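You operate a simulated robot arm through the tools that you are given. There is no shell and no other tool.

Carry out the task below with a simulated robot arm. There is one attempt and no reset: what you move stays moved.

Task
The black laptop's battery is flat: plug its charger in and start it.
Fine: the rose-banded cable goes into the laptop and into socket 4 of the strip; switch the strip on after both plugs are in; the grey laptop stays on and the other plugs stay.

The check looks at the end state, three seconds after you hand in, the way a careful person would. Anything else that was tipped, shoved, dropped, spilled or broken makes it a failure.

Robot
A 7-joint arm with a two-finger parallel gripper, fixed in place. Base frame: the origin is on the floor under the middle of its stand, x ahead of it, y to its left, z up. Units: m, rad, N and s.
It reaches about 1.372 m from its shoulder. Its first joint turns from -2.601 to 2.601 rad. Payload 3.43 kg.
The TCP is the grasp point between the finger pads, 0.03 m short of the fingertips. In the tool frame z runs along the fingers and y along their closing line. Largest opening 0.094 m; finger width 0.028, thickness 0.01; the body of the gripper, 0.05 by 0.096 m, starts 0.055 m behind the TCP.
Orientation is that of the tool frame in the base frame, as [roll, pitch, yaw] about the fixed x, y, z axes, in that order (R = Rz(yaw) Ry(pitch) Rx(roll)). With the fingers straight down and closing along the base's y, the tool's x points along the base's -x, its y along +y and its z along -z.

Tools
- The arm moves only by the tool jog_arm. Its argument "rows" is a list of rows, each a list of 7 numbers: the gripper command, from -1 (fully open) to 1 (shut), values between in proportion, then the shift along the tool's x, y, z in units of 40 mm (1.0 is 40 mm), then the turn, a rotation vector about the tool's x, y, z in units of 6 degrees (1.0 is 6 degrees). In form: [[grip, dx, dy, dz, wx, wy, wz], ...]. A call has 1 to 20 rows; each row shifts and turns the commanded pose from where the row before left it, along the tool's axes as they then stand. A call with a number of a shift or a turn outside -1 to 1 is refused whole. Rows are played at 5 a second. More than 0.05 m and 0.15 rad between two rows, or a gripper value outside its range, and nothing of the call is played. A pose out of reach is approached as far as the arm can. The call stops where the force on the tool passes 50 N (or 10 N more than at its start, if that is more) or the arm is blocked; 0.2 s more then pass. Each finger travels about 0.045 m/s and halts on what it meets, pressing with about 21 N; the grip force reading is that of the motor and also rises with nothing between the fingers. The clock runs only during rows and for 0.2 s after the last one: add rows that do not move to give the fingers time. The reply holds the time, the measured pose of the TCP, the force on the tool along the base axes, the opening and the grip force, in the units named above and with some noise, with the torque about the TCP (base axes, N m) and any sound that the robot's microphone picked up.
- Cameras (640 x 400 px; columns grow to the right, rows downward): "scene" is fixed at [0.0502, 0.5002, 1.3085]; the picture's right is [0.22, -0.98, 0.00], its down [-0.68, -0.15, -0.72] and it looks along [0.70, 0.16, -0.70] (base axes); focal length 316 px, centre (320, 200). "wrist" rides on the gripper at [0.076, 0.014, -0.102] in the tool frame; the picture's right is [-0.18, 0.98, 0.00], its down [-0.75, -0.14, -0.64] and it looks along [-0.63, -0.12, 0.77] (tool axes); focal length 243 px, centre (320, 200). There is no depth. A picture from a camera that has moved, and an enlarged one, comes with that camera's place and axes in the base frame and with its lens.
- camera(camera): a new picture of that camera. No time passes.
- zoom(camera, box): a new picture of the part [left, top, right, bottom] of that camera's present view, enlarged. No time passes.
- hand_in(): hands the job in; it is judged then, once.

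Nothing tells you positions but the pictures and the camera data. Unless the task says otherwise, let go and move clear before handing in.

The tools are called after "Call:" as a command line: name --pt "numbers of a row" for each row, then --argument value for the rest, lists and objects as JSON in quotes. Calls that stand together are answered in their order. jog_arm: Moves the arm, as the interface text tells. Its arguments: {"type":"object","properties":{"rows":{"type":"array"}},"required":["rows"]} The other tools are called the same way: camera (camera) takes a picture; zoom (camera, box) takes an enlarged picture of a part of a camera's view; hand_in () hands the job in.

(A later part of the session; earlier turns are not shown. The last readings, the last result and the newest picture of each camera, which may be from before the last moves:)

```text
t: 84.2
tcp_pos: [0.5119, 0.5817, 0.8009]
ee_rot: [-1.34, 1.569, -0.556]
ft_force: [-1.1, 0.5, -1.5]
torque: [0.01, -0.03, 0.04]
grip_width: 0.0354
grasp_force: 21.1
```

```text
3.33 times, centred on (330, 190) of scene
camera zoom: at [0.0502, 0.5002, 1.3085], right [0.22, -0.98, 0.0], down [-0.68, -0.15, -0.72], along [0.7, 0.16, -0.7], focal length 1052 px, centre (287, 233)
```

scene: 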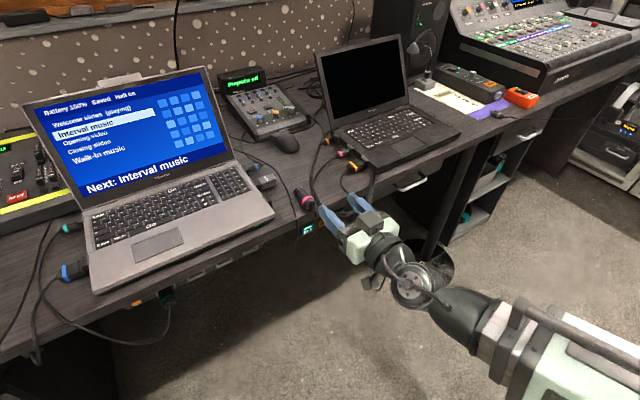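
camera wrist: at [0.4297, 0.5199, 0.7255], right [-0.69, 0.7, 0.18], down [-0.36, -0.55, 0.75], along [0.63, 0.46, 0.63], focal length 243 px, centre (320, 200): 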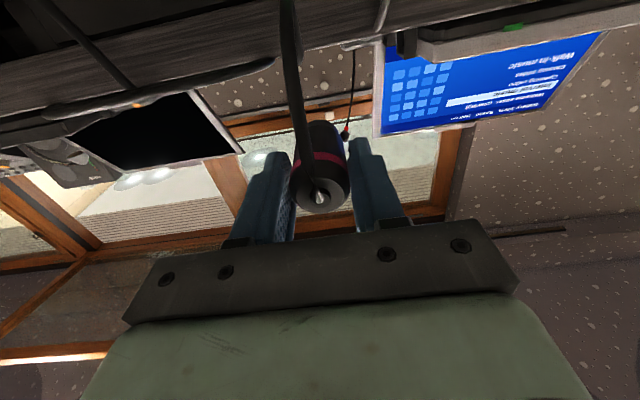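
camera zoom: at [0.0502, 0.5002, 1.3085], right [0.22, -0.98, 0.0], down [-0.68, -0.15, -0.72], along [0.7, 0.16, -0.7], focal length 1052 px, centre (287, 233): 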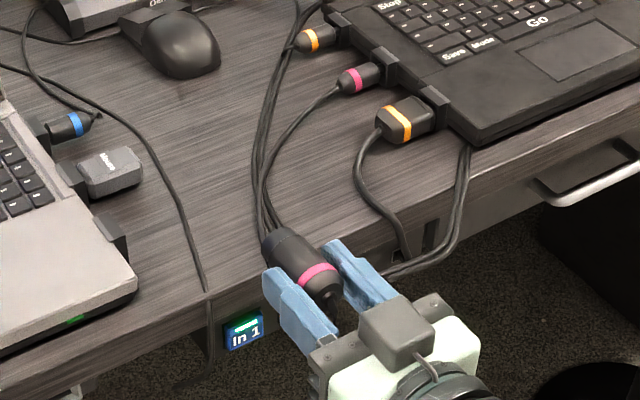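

Everything holds and the small plug hasn't moved. Now sideways to in front of socket 4 (q≈-0.205), staying outside the edge.

Call:
jog_arm --pt "1 0 0.7 -0.1 0 0 0" --pt "1 0 0.8 0 0 0 0" --pt "1 0 0.8 0 0 0 0" --pt "1 0 0.8 0 0 0 0" --pt "1 0 0.77 0 0 0 0" --pt "1 0 0 0 0 0 0"

Call:
camera --camera "wrist"

Call:
zoom --camera "scene" --box '[200, 120, 400, 300]'

```text
t: 85.6
tcp_pos: [0.3978, 0.6881, 0.8022]
ee_rot: [-1.573, 1.57, -0.789]
ft_force: [-0.1, -1.3, -0.7]
torque: [0.01, 0.0, -0.01]
grip_width: 0.0355
grasp_force: 20.9
```

```text
taken
camera wrist: at [0.3166, 0.6273, 0.726], right [-0.69, 0.7, 0.18], down [-0.36, -0.55, 0.75], along [0.63, 0.46, 0.63], focal length 243 px, centre (320, 200)
```

wrist: 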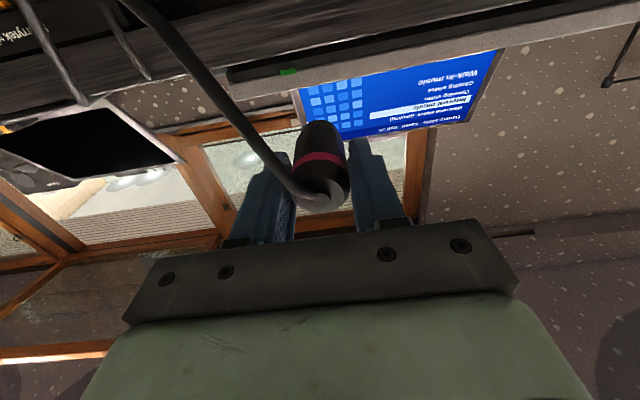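

```text
2.22 times, centred on (300, 210) of scene
camera zoom: at [0.0502, 0.5002, 1.3085], right [0.22, -0.98, 0.0], down [-0.68, -0.15, -0.72], along [0.7, 0.16, -0.7], focal length 702 px, centre (364, 178)
```

zoom: 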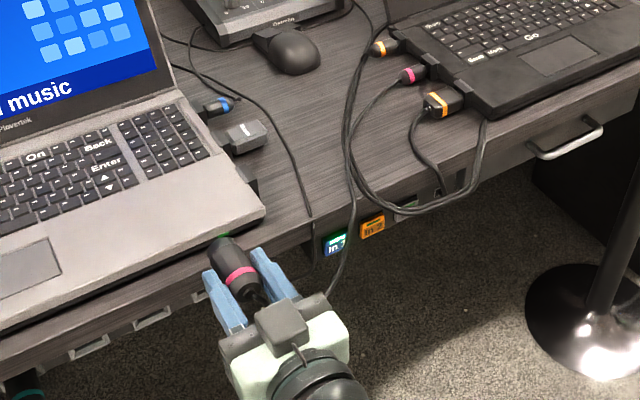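

The plug is now in front of socket 4's column with slack cable. I'll lower it to just above the strip's height and look from below.

Call:
jog_arm --pt "1 0.8 0 0 0 0 0" --pt "1 0.8 0 0 0 0 0" --pt "1 0.8 0 0 0 0 0" --pt "1 0.8 0 0 0 0 0" --pt "1 0.4 0 0 0 0 0" --pt "1 0 0 0 0 0 0"

Call:
camera --camera "wrist"

Call:
camera --camera "scene"

Call:
zoom --camera "wrist" --box '[200, 20, 440, 220]'

```text
t: 87.0
tcp_pos: [0.3996, 0.6878, 0.6571]
ee_rot: [-1.268, 1.568, -0.482]
ft_force: [-0.2, 0.6, -1.1]
torque: [0.01, -0.01, -0.03]
grip_width: 0.0355
grasp_force: 21.3
```

```text
taken
camera wrist: at [0.3169, 0.6264, 0.5822], right [-0.69, 0.7, 0.18], down [-0.36, -0.55, 0.75], along [0.63, 0.46, 0.63], focal length 243 px, centre (320, 200)
```

wrist: 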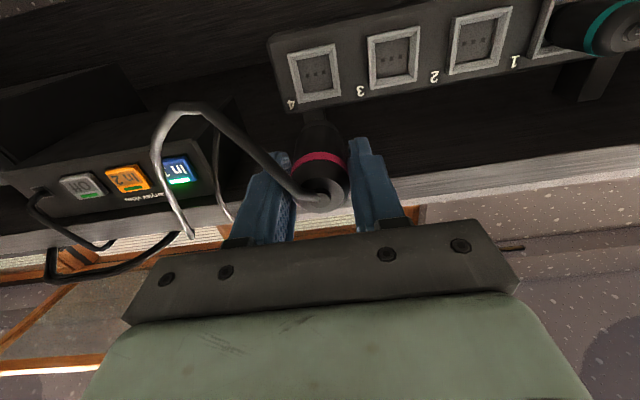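

```text
taken
```

scene: 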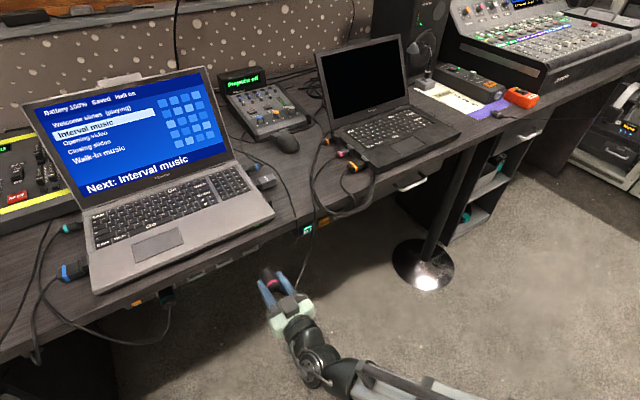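

```text
2.00 times, centred on (320, 120) of wrist
camera zoom: at [0.3169, 0.6264, 0.5822], right [-0.69, 0.7, 0.18], down [-0.36, -0.55, 0.75], along [0.63, 0.46, 0.63], focal length 485 px, centre (320, 360)
```

zoom: 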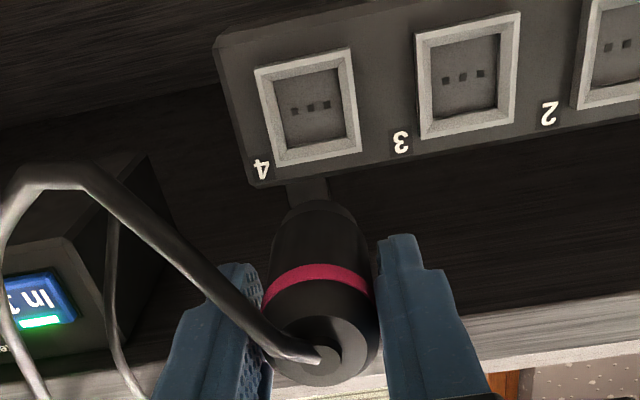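

I now have a clear view from below: socket 4 is directly ahead at about p 0.925, q -0.203, z 0.638. I'll zoom in to measure the plug's axis and tip relative to it.

Call:
zoom --camera "wrist" --box '[270, 100, 370, 220]'

Call:
zoom --camera "wrist" --box '[260, 20, 360, 140]'

Call:
zoom --camera "scene" --box '[230, 240, 310, 310]'

```text
3.33 times, centred on (320, 160) of wrist
camera zoom: at [0.3169, 0.6264, 0.5822], right [-0.69, 0.7, 0.18], down [-0.36, -0.55, 0.75], along [0.63, 0.46, 0.63], focal length 809 px, centre (320, 333)
```

zoom: 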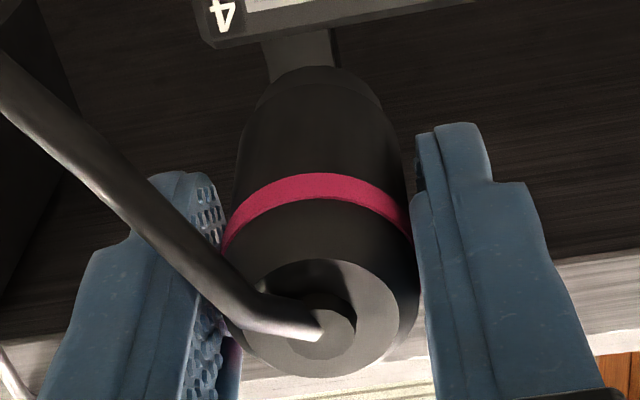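

```text
3.33 times, centred on (310, 80) of wrist
camera zoom: at [0.3169, 0.6264, 0.5822], right [-0.69, 0.7, 0.18], down [-0.36, -0.55, 0.75], along [0.63, 0.46, 0.63], focal length 809 px, centre (353, 600)
```

zoom: 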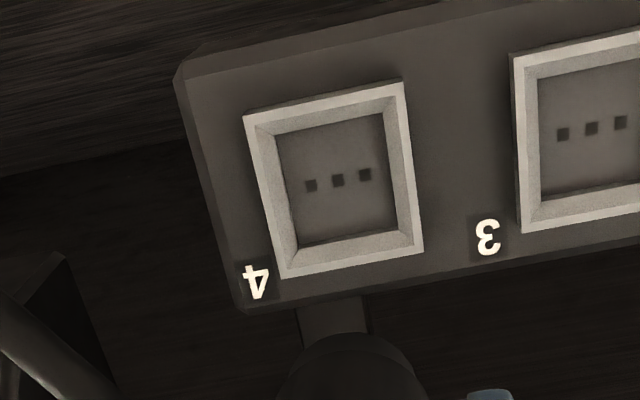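

```text
5.71 times, centred on (270, 275) of scene
camera zoom: at [0.0502, 0.5002, 1.3085], right [0.22, -0.98, 0.0], down [-0.68, -0.15, -0.72], along [0.7, 0.16, -0.7], focal length 1804 px, centre (606, -229)
```

zoom: 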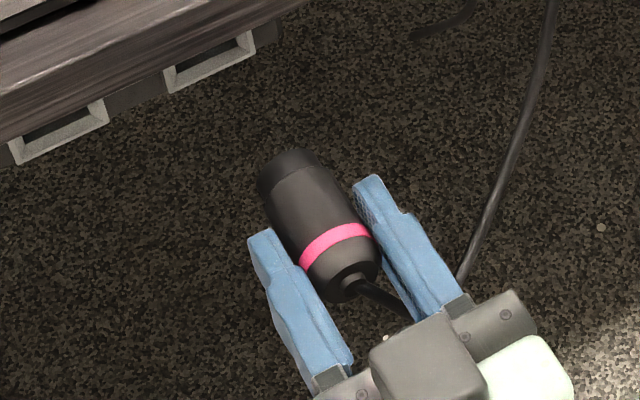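

The plug's axis is in line with the tool and laterally within 1 mm of socket 4; I need to go down 20 mm. I'll do that and advance to a few centimetres short of the socket.

Call:
jog_arm --pt "1 0.26 0 0 0 0 0" --pt "1 0.25 0 0 0 0 0" --pt "1 0 0 0.5 0 0 0" --pt "1 0 0 0.5 0 0 0" --pt "1 0 0 0.5 0 0 0" --pt "1 0 0 0 0 0 0"

Call:
camera --camera "wrist"

Call:
zoom --camera "wrist" --box '[240, 40, 400, 220]'

Call:
zoom --camera "scene" --box '[210, 230, 310, 310]'

```text
t: 88.4
tcp_pos: [0.4415, 0.7283, 0.6371]
ee_rot: [-1.503, 1.569, -0.718]
ft_force: [0.5, 0.4, -0.7]
torque: [-0.02, 0.02, 0.02]
grip_width: 0.0356
grasp_force: 21.2
```

```text
taken
camera wrist: at [0.36, 0.6684, 0.5616], right [-0.69, 0.7, 0.18], down [-0.36, -0.55, 0.75], along [0.63, 0.46, 0.63], focal length 243 px, centre (320, 200)
```

wrist: 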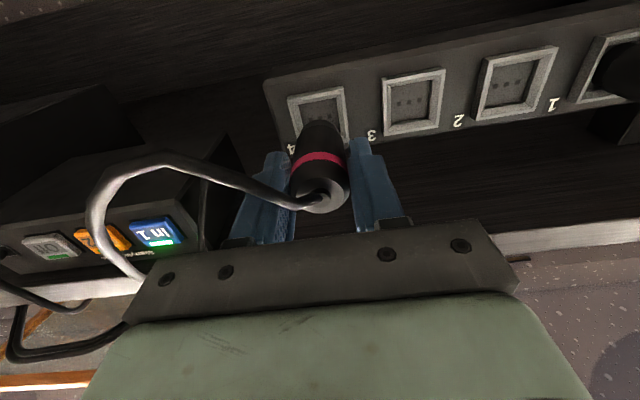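

```text
2.22 times, centred on (320, 130) of wrist
camera zoom: at [0.36, 0.6684, 0.5616], right [-0.69, 0.7, 0.18], down [-0.36, -0.55, 0.75], along [0.63, 0.46, 0.63], focal length 539 px, centre (320, 356)
```

zoom: 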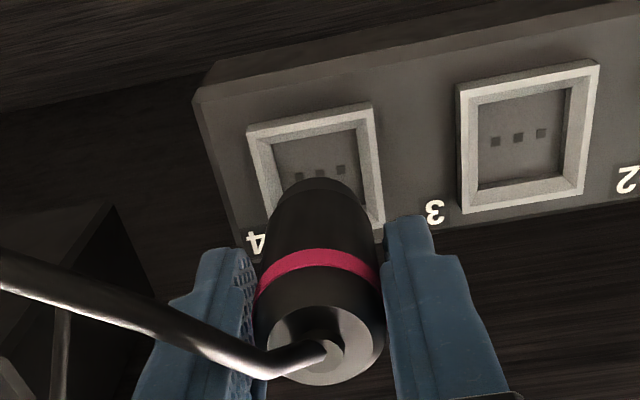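

```text
5.00 times, centred on (260, 270) of scene
camera zoom: at [0.0502, 0.5002, 1.3085], right [0.22, -0.98, 0.0], down [-0.68, -0.15, -0.72], along [0.7, 0.16, -0.7], focal length 1579 px, centre (620, -150)
```

zoom: 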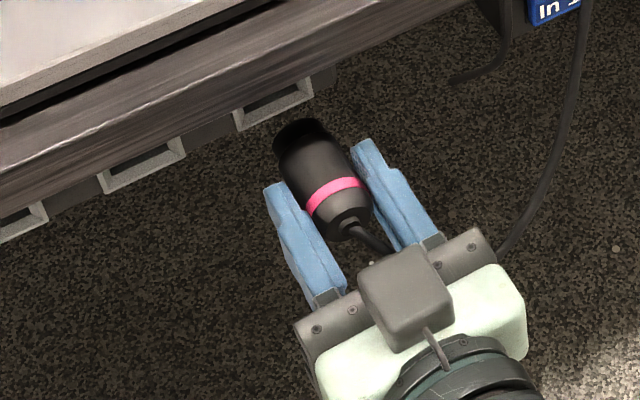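

Aligned with socket 4 within about 1–2 mm. I'll advance until the tip is right at the frame and re-check.

Call:
jog_arm --pt "1 -0.02 0 0.4 0 0 0" --pt "1 0 0 0.35 0 0 0" --pt "1 0 0 0 0 0 0"

Call:
zoom --camera "wrist" --box '[240, 40, 400, 220]'

Call:
zoom --camera "scene" --box '[210, 230, 310, 310]'

```text
t: 89.2
tcp_pos: [0.4638, 0.7507, 0.6391]
ee_rot: [-1.54, 1.57, -0.755]
ft_force: [0.6, 0.0, -0.1]
torque: [-0.05, -0.02, 0.0]
grip_width: 0.0355
grasp_force: 20.8
```

```text
2.22 times, centred on (320, 130) of wrist
camera zoom: at [0.3812, 0.6897, 0.5627], right [-0.69, 0.7, 0.18], down [-0.36, -0.55, 0.75], along [0.63, 0.46, 0.63], focal length 539 px, centre (320, 356)
```

zoom: 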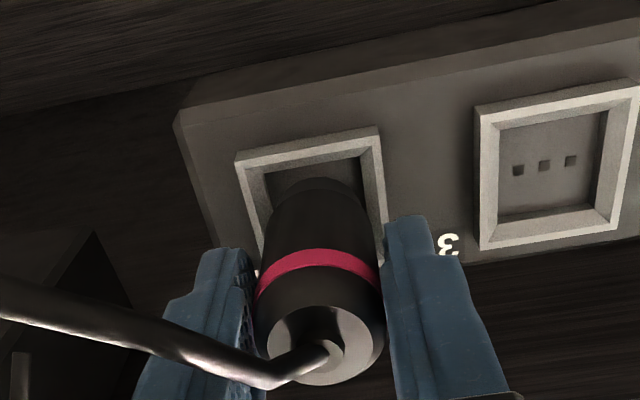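

```text
5.00 times, centred on (260, 270) of scene
camera zoom: at [0.0502, 0.5002, 1.3085], right [0.22, -0.98, 0.0], down [-0.68, -0.15, -0.72], along [0.7, 0.16, -0.7], focal length 1579 px, centre (620, -150)
```

zoom: 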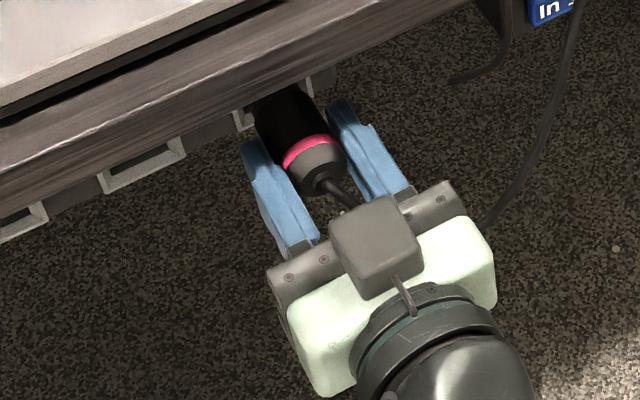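

The collar sits inside the frame's outline and is centred. I'll push in slowly.

Call:
jog_arm --pt "1 0 0 0.1 0 0 0" --pt "1 0 0 0.1 0 0 0" --pt "1 0 0 0.1 0 0 0"

Call:
zoom --camera "wrist" --box '[240, 40, 400, 220]'

```text
t: 90.0
tcp_pos: [0.4713, 0.7597, 0.6375]
ee_rot: [-1.622, 1.569, -0.839]
ft_force: [-2.7, -0.7, -2.0]
torque: [0.02, -0.02, -0.04]
grip_width: 0.0356
grasp_force: 21.4
```

```text
2.22 times, centred on (320, 130) of wrist
camera zoom: at [0.3898, 0.698, 0.5624], right [-0.69, 0.7, 0.18], down [-0.36, -0.55, 0.75], along [0.63, 0.46, 0.63], focal length 539 px, centre (320, 356)
```

zoom: 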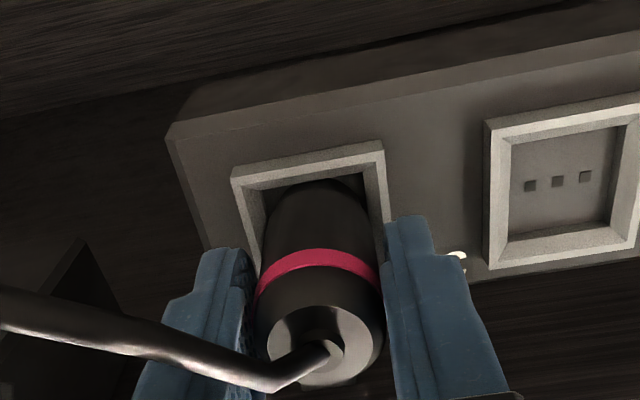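

It is entering with about 2.5 N. Continuing in 2 mm steps.

Call:
jog_arm --pt "1 0 0 0.05 0 0 0" --pt "1 0 0 0.05 0 0 0" --pt "1 0 0 0 0 0 0"

Call:
zoom --camera "wrist" --box '[240, 40, 400, 220]'

```text
t: 90.8
tcp_pos: [0.4749, 0.7617, 0.639]
ee_rot: [-1.629, 1.571, -0.845]
ft_force: [-13.7, -16.0, -3.7]
torque: [-0.07, 0.06, -0.07]
grip_width: 0.0359
grasp_force: 21.4
```

```text
2.22 times, centred on (320, 130) of wrist
camera zoom: at [0.3923, 0.7005, 0.5624], right [-0.69, 0.7, 0.18], down [-0.36, -0.55, 0.75], along [0.63, 0.46, 0.63], focal length 539 px, centre (320, 356)
```

zoom: 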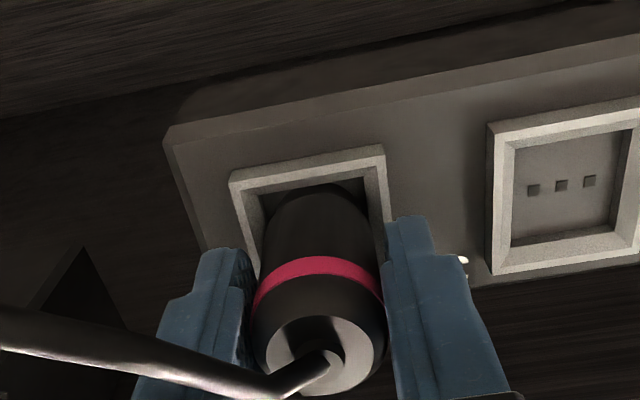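

Resistance jumped to about 21 N and the plug slipped a little in the fingers, so the tip is catching an edge. I'll back off slightly and zoom in to see the misalignment.

Call:
jog_arm --pt "1 0 0 -0.08 0 0 0" --pt "1 0 0 0 0 0 0"

Call:
zoom --camera "wrist" --box '[280, 90, 370, 170]'

Call:
zoom --camera "scene" --box '[235, 240, 295, 290]'

Call:
zoom --camera "scene" --box '[320, 120, 380, 180]'

```text
t: 91.4
tcp_pos: [0.4724, 0.7595, 0.6385]
ee_rot: [-1.132, 1.57, -0.348]
ft_force: [0.9, -0.3, -0.2]
torque: [0.03, 0.03, -0.02]
grip_width: 0.0361
grasp_force: 21.1
```

```text
5.00 times, centred on (325, 130) of wrist
camera zoom: at [0.3905, 0.6992, 0.5625], right [-0.69, 0.7, 0.18], down [-0.36, -0.55, 0.75], along [0.62, 0.46, 0.63], focal length 1213 px, centre (295, 550)
```

zoom: 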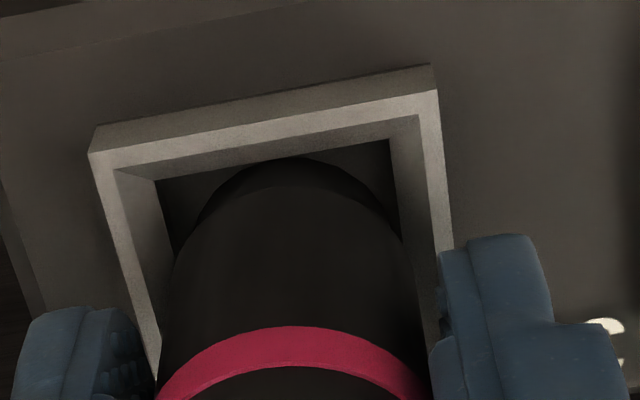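

```text
8.00 times, centred on (265, 265) of scene
camera zoom: at [0.0502, 0.5002, 1.3085], right [0.22, -0.98, 0.0], down [-0.68, -0.15, -0.72], along [0.7, 0.16, -0.7], focal length 2526 px, centre (760, -320)
```

zoom: 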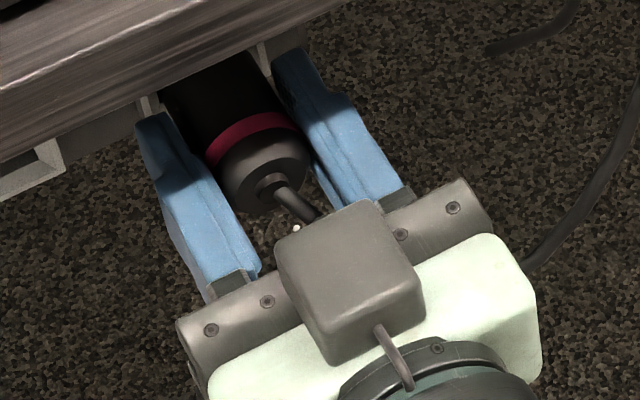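

```text
6.67 times, centred on (350, 150) of scene
camera zoom: at [0.0502, 0.5002, 1.3085], right [0.22, -0.98, 0.0], down [-0.68, -0.15, -0.72], along [0.7, 0.16, -0.7], focal length 2105 px, centre (120, 533)
```

zoom: 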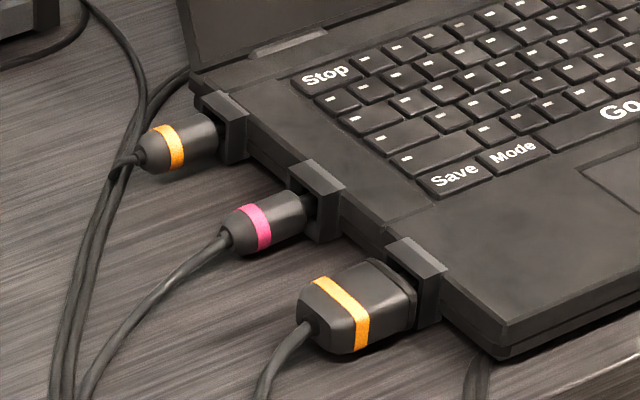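

The cavity's centre is about 1.5 mm to the right of the plug's axis, matching the side force I felt. I'll shift right by that and push again gently.

Call:
jog_arm --pt "1 0 -0.035 0 0 0 0" --pt "1 0 0 0.05 0 0 0" --pt "1 0 0 0.03 0 0 0" --pt "1 0 0 0 0 0 0"

Call:
zoom --camera "wrist" --box '[280, 90, 370, 170]'

```text
t: 92.4
tcp_pos: [0.4751, 0.7616, 0.6387]
ee_rot: [-1.346, 1.569, -0.561]
ft_force: [-0.1, 0.1, 1.2]
torque: [0.07, -0.07, 0.03]
grip_width: 0.0355
grasp_force: 20.7
```

```text
5.00 times, centred on (325, 130) of wrist
camera zoom: at [0.3937, 0.7005, 0.5623], right [-0.69, 0.7, 0.18], down [-0.36, -0.55, 0.75], along [0.63, 0.46, 0.63], focal length 1213 px, centre (295, 550)
```

zoom: 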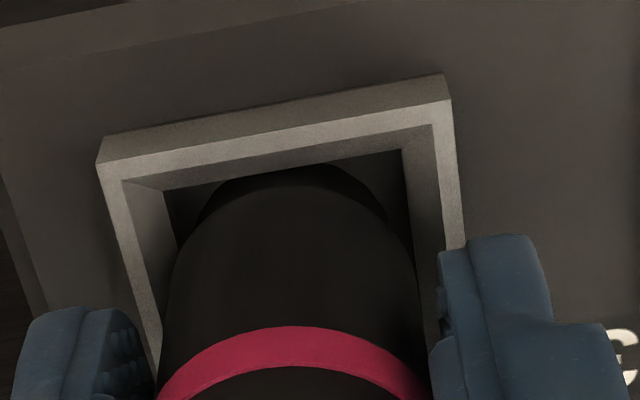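

No resistance now at the same depth. Pushing further in small steps.

Call:
jog_arm --pt "1 0 -0.005 0.05 0 0 0" --pt "1 0 0 0.04 0 0 0" --pt "1 0 0 0 0 0 0"

Call:
zoom --camera "wrist" --box '[280, 90, 370, 170]'

```text
t: 93.2
tcp_pos: [0.4781, 0.7642, 0.6377]
ee_rot: [-2.077, 1.57, -1.291]
ft_force: [-15.2, -15.5, -5.8]
torque: [-0.02, -0.01, 0.01]
grip_width: 0.0361
grasp_force: 20.8
```

```text
5.00 times, centred on (325, 130) of wrist
camera zoom: at [0.3959, 0.7024, 0.5621], right [-0.69, 0.7, 0.18], down [-0.36, -0.55, 0.75], along [0.63, 0.46, 0.63], focal length 1213 px, centre (295, 550)
```

zoom: 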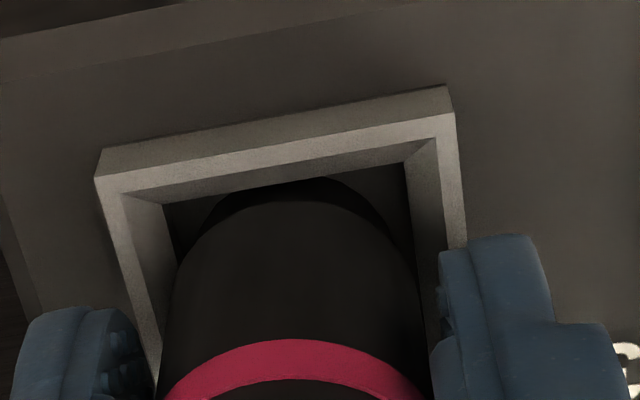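

It stops again at the same depth (tip at p≈0.93, which may simply be the socket floor). I'll relax the push and compare with how far the teal plug in socket 1 stands out.

Call:
jog_arm --pt "1 0 0 -0.05 0 0 0" --pt "1 0 0 0 0 0 0"

Call:
camera --camera "wrist"

Call:
zoom --camera "scene" --box '[130, 220, 310, 320]'

```text
t: 93.8
tcp_pos: [0.478, 0.7639, 0.6377]
ee_rot: [-1.039, 1.57, -0.254]
ft_force: [0.0, -0.1, -0.4]
torque: [-0.03, 0.01, 0.01]
grip_width: 0.0358
grasp_force: 21.0
```

```text
taken
camera wrist: at [0.3954, 0.7022, 0.5621], right [-0.69, 0.7, 0.18], down [-0.36, -0.55, 0.75], along [0.63, 0.46, 0.63], focal length 243 px, centre (320, 200)
```

wrist: 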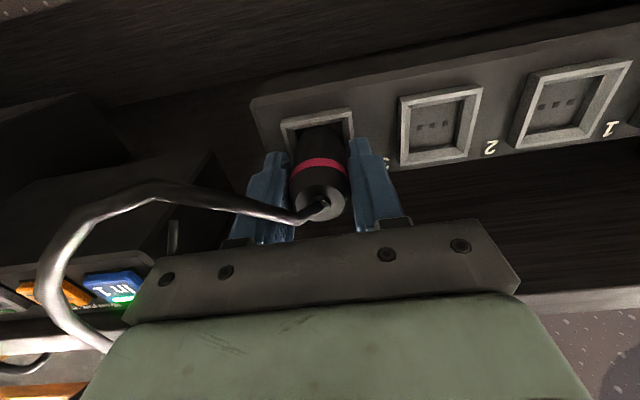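

```text
3.56 times, centred on (220, 270) of scene
camera zoom: at [0.0502, 0.5002, 1.3085], right [0.22, -0.98, 0.0], down [-0.68, -0.15, -0.72], along [0.7, 0.16, -0.7], focal length 1122 px, centre (676, -49)
```

zoom: 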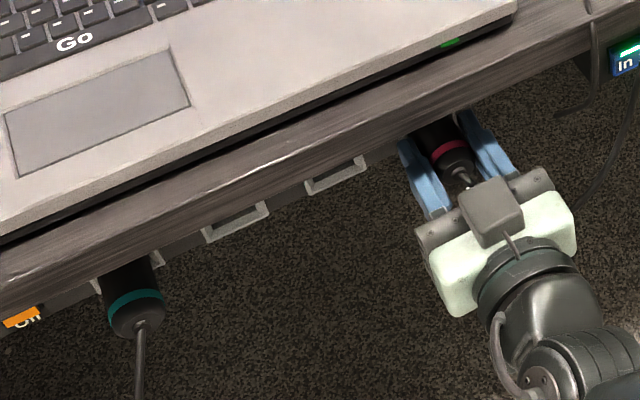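

The rose band and the teal band sit at the same distance from the strip (both p≈0.878), so the plug is fully in. I'll press lightly, then open just a crack and check it holds before letting go properly.

Call:
jog_arm --pt "1 0 0 0.035 0 0 0" --pt "1 0 0 0.015 0 0 0" --pt "1 0 0 0 0 0 0"

Call:
zoom --camera "wrist" --box '[240, 60, 400, 220]'

```text
t: 94.6
tcp_pos: [0.4782, 0.7643, 0.6391]
ee_rot: [-1.733, 1.568, -0.947]
ft_force: [-7.6, -8.8, -3.4]
torque: [0.0, 0.0, -0.03]
grip_width: 0.0354
grasp_force: 20.9
```

```text
2.50 times, centred on (320, 140) of wrist
camera zoom: at [0.3959, 0.7025, 0.5623], right [-0.69, 0.7, 0.18], down [-0.36, -0.55, 0.75], along [0.63, 0.46, 0.63], focal length 606 px, centre (320, 350)
```

zoom: 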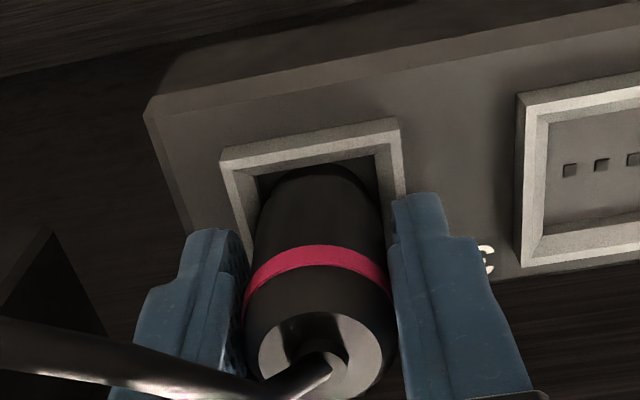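

Call:
jog_arm --pt "0.19 0 0 0 0 0 0" --pt "0.19 0 0 0 0 0 0"

Call:
zoom --camera "wrist" --box '[240, 60, 400, 220]'

Call:
zoom --camera "scene" --box '[235, 230, 305, 290]'

```text
t: 95.2
tcp_pos: [0.4797, 0.7651, 0.6372]
ee_rot: [-1.451, 1.57, -0.667]
ft_force: [0.2, -0.5, -1.0]
torque: [-0.02, 0.04, -0.01]
grip_width: 0.0384
grasp_force: 0.1
```

```text
2.50 times, centred on (320, 140) of wrist
camera zoom: at [0.3964, 0.7032, 0.5623], right [-0.69, 0.7, 0.18], down [-0.36, -0.55, 0.75], along [0.63, 0.46, 0.63], focal length 606 px, centre (320, 350)
```

zoom: 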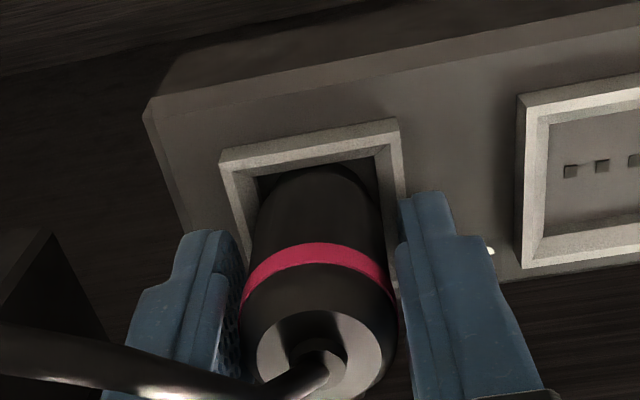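

```text
6.67 times, centred on (270, 260) of scene
camera zoom: at [0.0502, 0.5002, 1.3085], right [0.22, -0.98, 0.0], down [-0.68, -0.15, -0.72], along [0.7, 0.16, -0.7], focal length 2105 px, centre (653, -200)
```

zoom: 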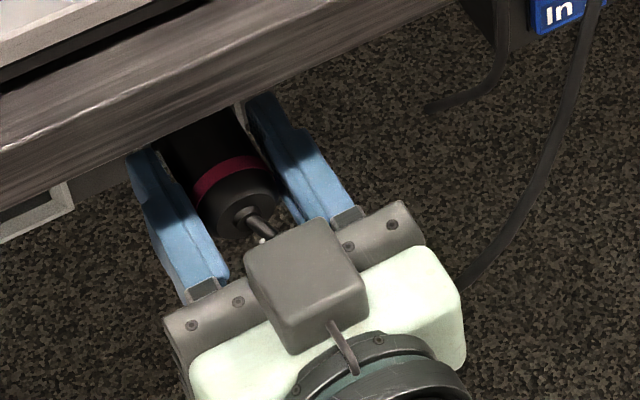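

It holds with the fingers cracked open. Opening more and checking again.

Call:
jog_arm --pt "0.0 0 0 0 0 0 0" --pt "0.0 0 0 0 0 0 0" --pt "0.0 0 0 0 0 0 0" --pt "0.0 0 0 0 0 0 0"

Call:
zoom --camera "wrist" --box '[240, 60, 400, 220]'

Call:
zoom --camera "scene" --box '[235, 230, 305, 290]'

```text
t: 96.2
tcp_pos: [0.4775, 0.7649, 0.6385]
ee_rot: [-1.505, 1.571, -0.723]
ft_force: [-0.4, 0.4, 0.8]
torque: [-0.02, 0.02, -0.01]
grip_width: 0.047
grasp_force: 0.1
```

```text
2.50 times, centred on (320, 140) of wrist
camera zoom: at [0.3963, 0.703, 0.5623], right [-0.69, 0.7, 0.18], down [-0.36, -0.55, 0.75], along [0.63, 0.46, 0.63], focal length 606 px, centre (320, 350)
```

zoom: 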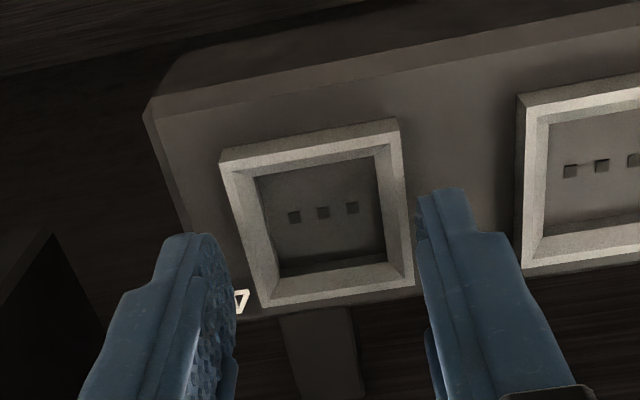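

```text
6.67 times, centred on (270, 260) of scene
camera zoom: at [0.0502, 0.5002, 1.3085], right [0.22, -0.98, 0.0], down [-0.68, -0.15, -0.72], along [0.7, 0.16, -0.7], focal length 2105 px, centre (653, -200)
```

zoom: 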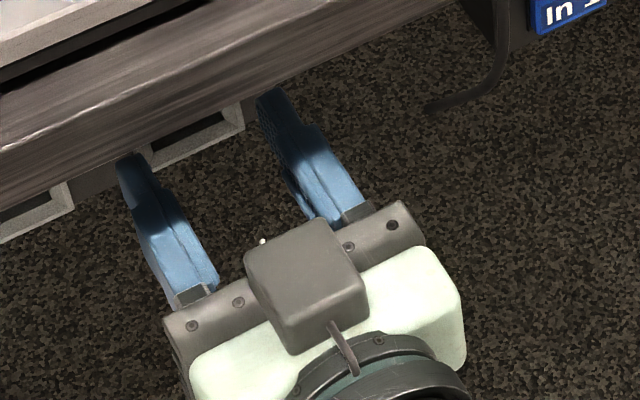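

The plug dropped out when the fingers opened further, so it was not actually retained. I need to see where it went and whether the small plug held.

Call:
camera --camera "scene"

Call:
camera --camera "wrist"

Call:
zoom --camera "scene" --box '[280, 110, 400, 210]'

Call:
zoom --camera "scene" --box '[200, 200, 400, 400]'

```text
taken
```

scene: 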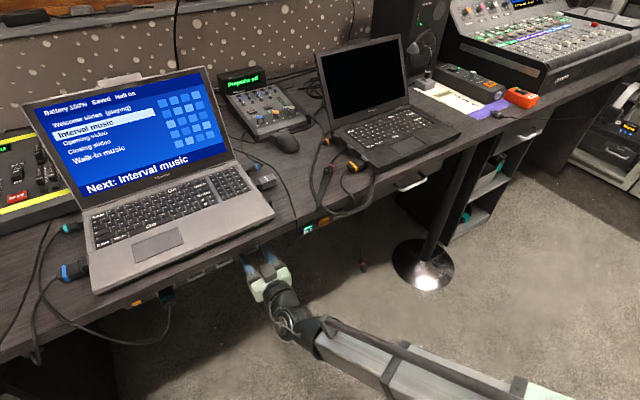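

```text
taken
camera wrist: at [0.3963, 0.703, 0.5623], right [-0.69, 0.7, 0.18], down [-0.36, -0.55, 0.75], along [0.63, 0.46, 0.63], focal length 243 px, centre (320, 200)
```

wrist: 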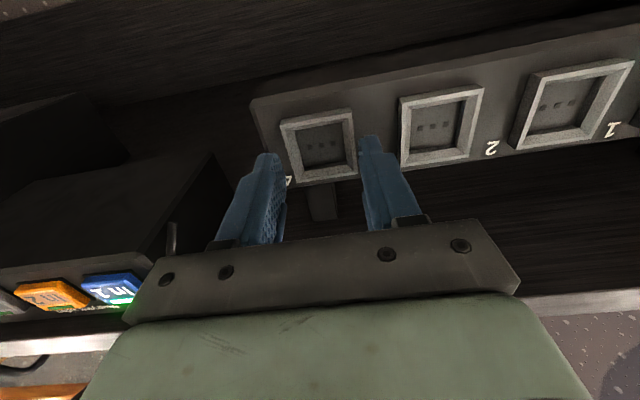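

```text
4.00 times, centred on (340, 160) of scene
camera zoom: at [0.0502, 0.5002, 1.3085], right [0.22, -0.98, 0.0], down [-0.68, -0.15, -0.72], along [0.7, 0.16, -0.7], focal length 1263 px, centre (240, 360)
```

zoom: 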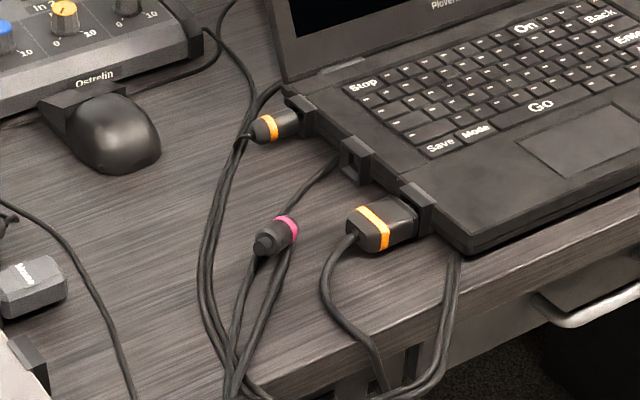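

```text
2.00 times, centred on (300, 300) of scene
camera zoom: at [0.0502, 0.5002, 1.3085], right [0.22, -0.98, 0.0], down [-0.68, -0.15, -0.72], along [0.7, 0.16, -0.7], focal length 631 px, centre (360, 0)
```

zoom: 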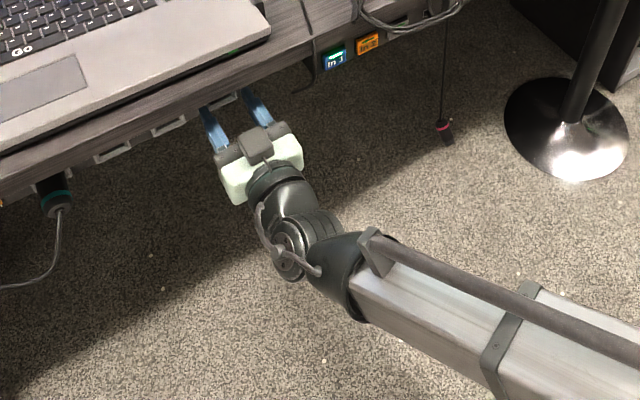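

The big plug fell and now hangs by its cable below the desk edge, and its jerk pulled the small plug out onto the desk; the laptops and everything else look untouched. I'll back the gripper out and look at how deep the teal plug really sits before trying again.

Call:
jog_arm --pt "0.0 0 0 -0.6 0 0 0" --pt "0.0 0 0 -0.6 0 0 0" --pt "0.0 0 0 -0.6 0 0 0" --pt "0.0 0 0 -0.4 0 0 0" --pt "0.0 0 0.6 0 0 0 0" --pt "0.0 0 0.6 0 0 0 0" --pt "0.0 0 0.6 0 0 0 0"

Call:
camera --camera "wrist"

Call:
camera --camera "scene"

```text
t: 97.8
tcp_pos: [0.3654, 0.7535, 0.6381]
ee_rot: [-1.612, 1.568, -0.827]
ft_force: [-0.5, 0.1, -0.3]
torque: [0.0, -0.01, 0.03]
grip_width: 0.047
grasp_force: 0.0
```

```text
taken
camera wrist: at [0.2831, 0.692, 0.5625], right [-0.69, 0.7, 0.18], down [-0.36, -0.55, 0.75], along [0.63, 0.46, 0.63], focal length 243 px, centre (320, 200)
```

wrist: 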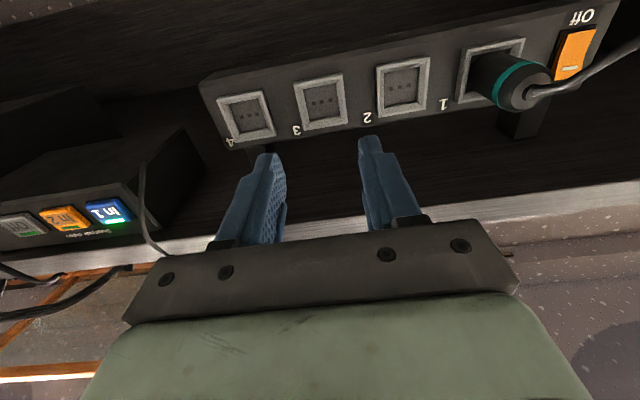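

```text
taken
```

scene: 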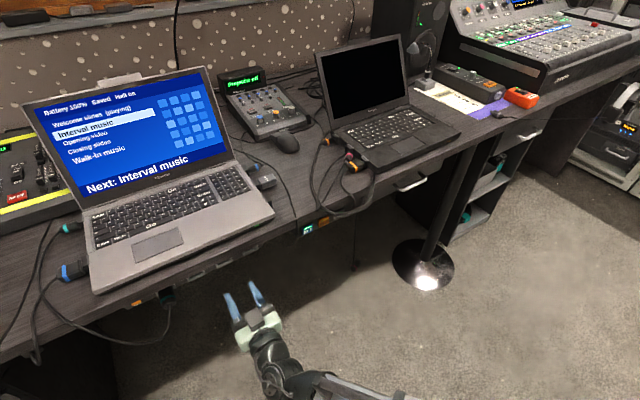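

Good view of the strip and its rocker. Zooming on the teal plug in socket 1, the rocker and on the hanging plug.

Call:
zoom --camera "wrist" --box '[420, 20, 620, 140]'

Call:
zoom --camera "scene" --box '[300, 190, 420, 310]'

Call:
zoom --camera "scene" --box '[290, 120, 400, 220]'

```text
3.20 times, centred on (520, 80) of wrist
camera zoom: at [0.2831, 0.692, 0.5625], right [-0.69, 0.7, 0.18], down [-0.36, -0.55, 0.75], along [0.63, 0.46, 0.63], focal length 776 px, centre (-320, 584)
```

zoom: 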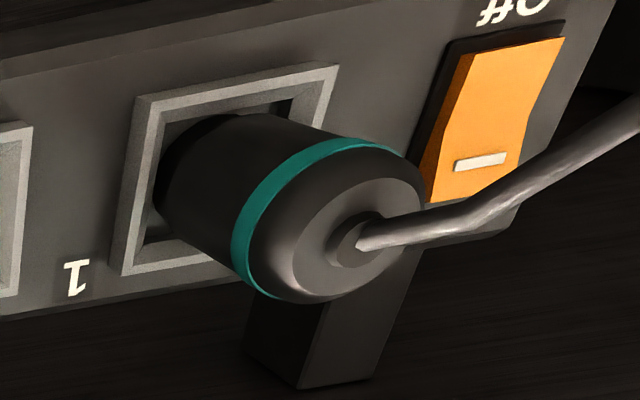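

```text
3.33 times, centred on (360, 250) of scene
camera zoom: at [0.0502, 0.5002, 1.3085], right [0.22, -0.98, 0.0], down [-0.68, -0.15, -0.72], along [0.7, 0.16, -0.7], focal length 1052 px, centre (187, 33)
```

zoom: 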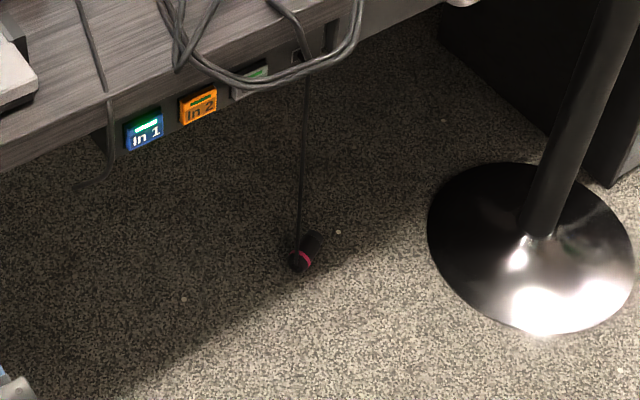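

```text
4.00 times, centred on (345, 170) of scene
camera zoom: at [0.0502, 0.5002, 1.3085], right [0.22, -0.98, 0.0], down [-0.68, -0.15, -0.72], along [0.7, 0.16, -0.7], focal length 1263 px, centre (220, 320)
```

zoom: 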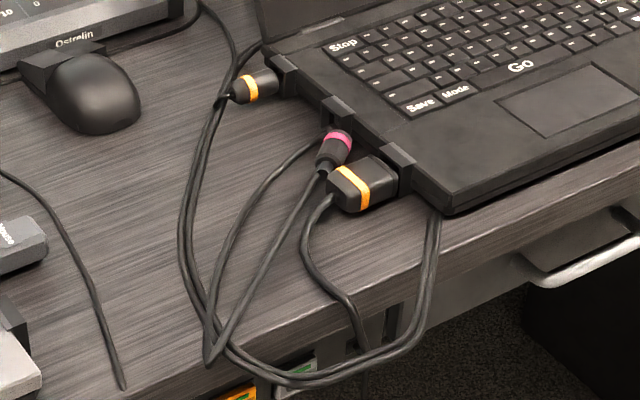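

The big plug is still swinging on its cable. I'll let it settle a moment and look again.

Call:
jog_arm --pt "0.0 0 0 0 0 0 0" --pt "0.0 0 0 0 0 0 0" --pt "0.0 0 0 0 0 0 0" --pt "0.0 0 0 0 0 0 0" --pt "0.0 0 0 0 0 0 0" --pt "0.0 0 0 0 0 0 0" --pt "0.0 0 0 0 0 0 0" --pt "0.0 0 0 0 0 0 0" --pt "0.0 0 0 0 0 0 0" --pt "0.0 0 0 0 0 0 0"

Call:
camera --camera "scene"

Call:
zoom --camera "scene" --box '[290, 120, 400, 220]'

Call:
zoom --camera "scene" --box '[300, 190, 420, 310]'

```text
t: 100.0
tcp_pos: [0.3654, 0.7518, 0.6391]
ee_rot: [-1.509, 1.569, -0.726]
ft_force: [0.2, 0.0, -0.1]
torque: [-0.02, 0.02, -0.02]
grip_width: 0.0469
grasp_force: 0.1
```

```text
taken
```

scene: 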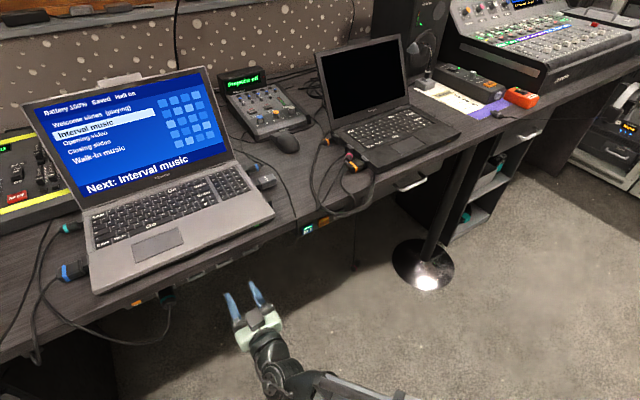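

```text
4.00 times, centred on (345, 170) of scene
camera zoom: at [0.0502, 0.5002, 1.3085], right [0.22, -0.98, 0.0], down [-0.68, -0.15, -0.72], along [0.7, 0.16, -0.7], focal length 1263 px, centre (220, 320)
```

zoom: 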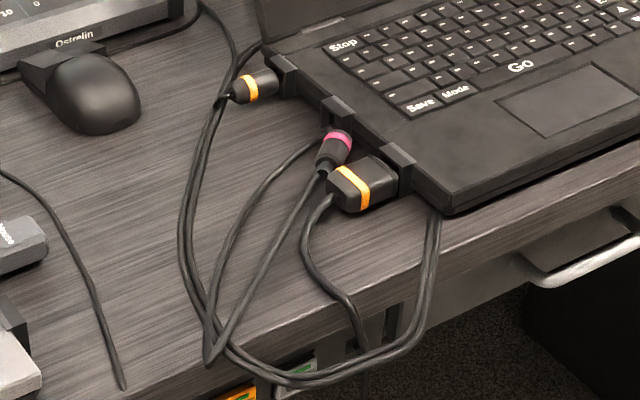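

```text
3.33 times, centred on (360, 250) of scene
camera zoom: at [0.0502, 0.5002, 1.3085], right [0.22, -0.98, 0.0], down [-0.68, -0.15, -0.72], along [0.7, 0.16, -0.7], focal length 1052 px, centre (187, 33)
```

zoom: 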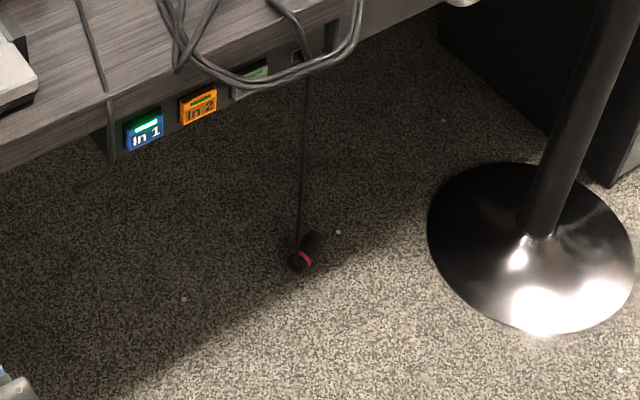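

Everything has settled: the big plug lies on the floor under the desk (about p 1.04, q 0.30), cable slack, small plug resting by the port. Before retrieving it I'll view the teal plug head-on from a safe distance, as a reference for how deep a seated plug sits.

Call:
jog_arm --pt "0.0 0 0.7 -0.3 0 0 0" --pt "0.0 0 0.75 0 0 0 0" --pt "0.0 0 0.75 0 0 0 0" --pt "0.0 0 0.75 0 0 0 0" --pt "0.0 0 0.75 0 0 0 0" --pt "0.0 0 0 0 0 0 0"

Call:
camera --camera "wrist"

Call:
zoom --camera "wrist" --box '[240, 40, 400, 200]'

Call:
zoom --camera "wrist" --box '[360, 20, 480, 140]'

```text
t: 101.4
tcp_pos: [0.2535, 0.8499, 0.638]
ee_rot: [-1.39, 1.569, -0.608]
ft_force: [-0.3, -0.6, -0.3]
torque: [0.03, -0.01, -0.02]
grip_width: 0.0471
grasp_force: 0.1
```

```text
taken
camera wrist: at [0.1702, 0.789, 0.5621], right [-0.69, 0.7, 0.18], down [-0.36, -0.55, 0.75], along [0.63, 0.46, 0.63], focal length 243 px, centre (320, 200)
```

wrist: 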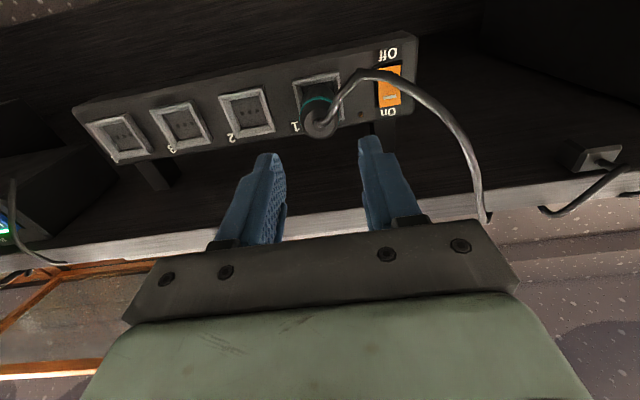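

```text
2.50 times, centred on (320, 120) of wrist
camera zoom: at [0.1702, 0.789, 0.5621], right [-0.69, 0.7, 0.18], down [-0.36, -0.55, 0.75], along [0.63, 0.46, 0.63], focal length 606 px, centre (320, 400)
```

zoom: 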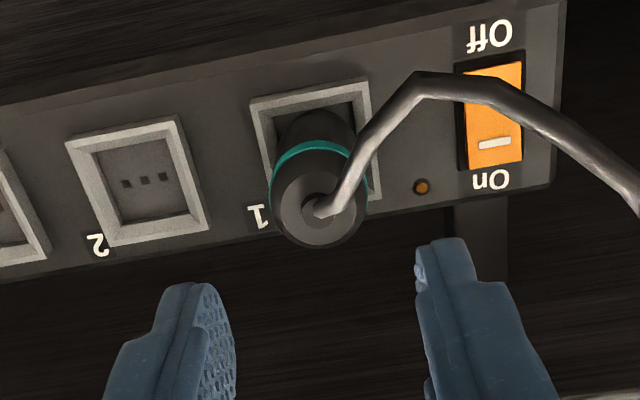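

```text
3.33 times, centred on (420, 80) of wrist
camera zoom: at [0.1702, 0.789, 0.5621], right [-0.69, 0.7, 0.18], down [-0.36, -0.55, 0.75], along [0.63, 0.46, 0.63], focal length 809 px, centre (-13, 600)
```

zoom: 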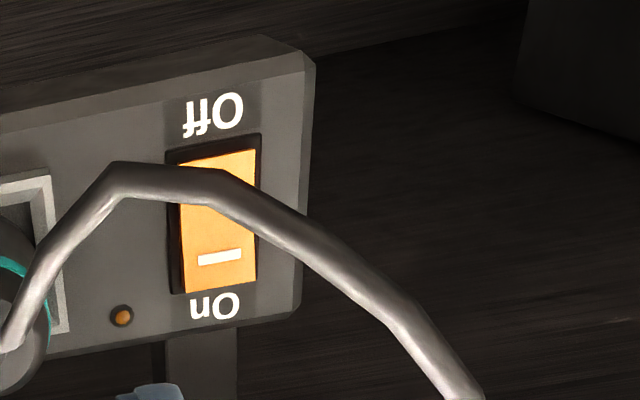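

The rocker reads On at the top and Off at the bottom, with a pilot lamp beside it, and the teal plug sits about 3 mm deeper than mine did, so mine was caught on the cavity's edge, slightly high. First I have to recover the cable: I'll raise the arm, return the gripper to vertical and look at the small plug.

Call:
jog_arm --pt "0.0 -0.8 -0.5 0 0 0 0" --pt "0.0 -0.8 -0.5 0 0 0 0" --pt "0.0 -0.8 -0.5 0 0 0 0" --pt "0.0 -0.8 -0.5 0 0 0 0" --pt "0.0 -0.8 -0.5 0 0 0 0" --pt "0.0 -0.8 -0.5 0 0 0 0" --pt "0.0 -0.8 -0.5 0 0 0 0" --pt "0.0 -0.4 -0.9 0 0 0 0" --pt "0.0 0 -1 0 0 0 0" --pt "0.0 0 -1 0 0 0 0" --pt "0.0 0 -1 0 0 0 0" --pt "0.0 0 -1 0 0 0 0"

Call:
jog_arm --pt "0.0 0 0 0 0 1 0" --pt "0.0 0 0 0 0 1 0" --pt "0.0 0 0 0 0 1 0" --pt "0.0 0 0 0 0 1 0" --pt "0.0 0 0 0 0 1 0" --pt "0.0 0 0 0 0 1 0" --pt "0.0 0 0 0 0 1 0" --pt "0.0 0 0 0 0 1 0" --pt "0.0 0 0 0 0 1 0" --pt "0.0 0 0 0 0 1 0" --pt "0.0 0 0 0 0 1 0" --pt "0.0 0 0 0 0 1 0" --pt "0.0 0 0 0 0 1 0" --pt "0.0 0 0 0 0 1 0" --pt "0.0 0 0 0 0 1 0"

Call:
camera --camera "scene"

Call:
camera --camera "wrist"

```text
t: 104.0
tcp_pos: [0.4894, 0.6104, 0.8775]
ee_rot: [-1.727, 1.569, -0.943]
ft_force: [-0.1, 0.0, -0.9]
torque: [0.01, 0.03, 0.03]
grip_width: 0.047
grasp_force: 0.0
```

```text
t: 107.2
tcp_pos: [0.4893, 0.6133, 0.8788]
ee_rot: [-3.14, -0.003, -2.358]
ft_force: [0.1, 0.6, -0.7]
torque: [0.01, 0.0, 0.02]
grip_width: 0.0471
grasp_force: 0.0
```

```text
taken
```

scene: 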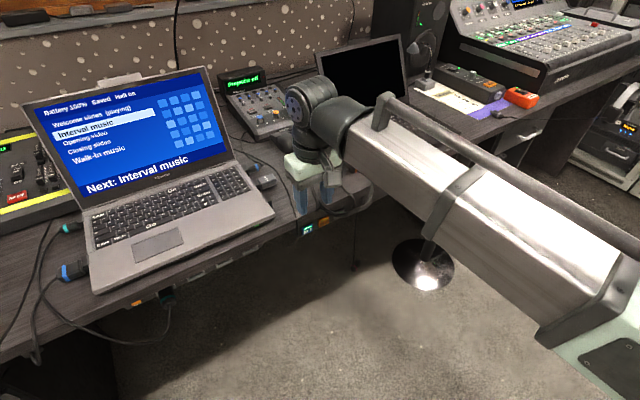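

```text
taken
camera wrist: at [0.4258, 0.5694, 0.9816], right [-0.56, 0.83, 0.0], down [0.63, 0.43, 0.64], along [0.53, 0.36, -0.77], focal length 243 px, centre (320, 200)
```

wrist: 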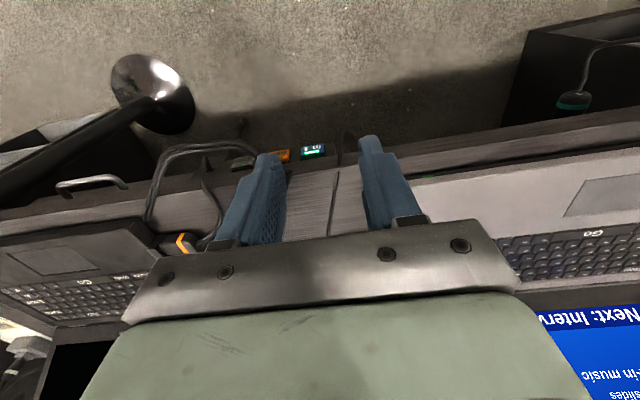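

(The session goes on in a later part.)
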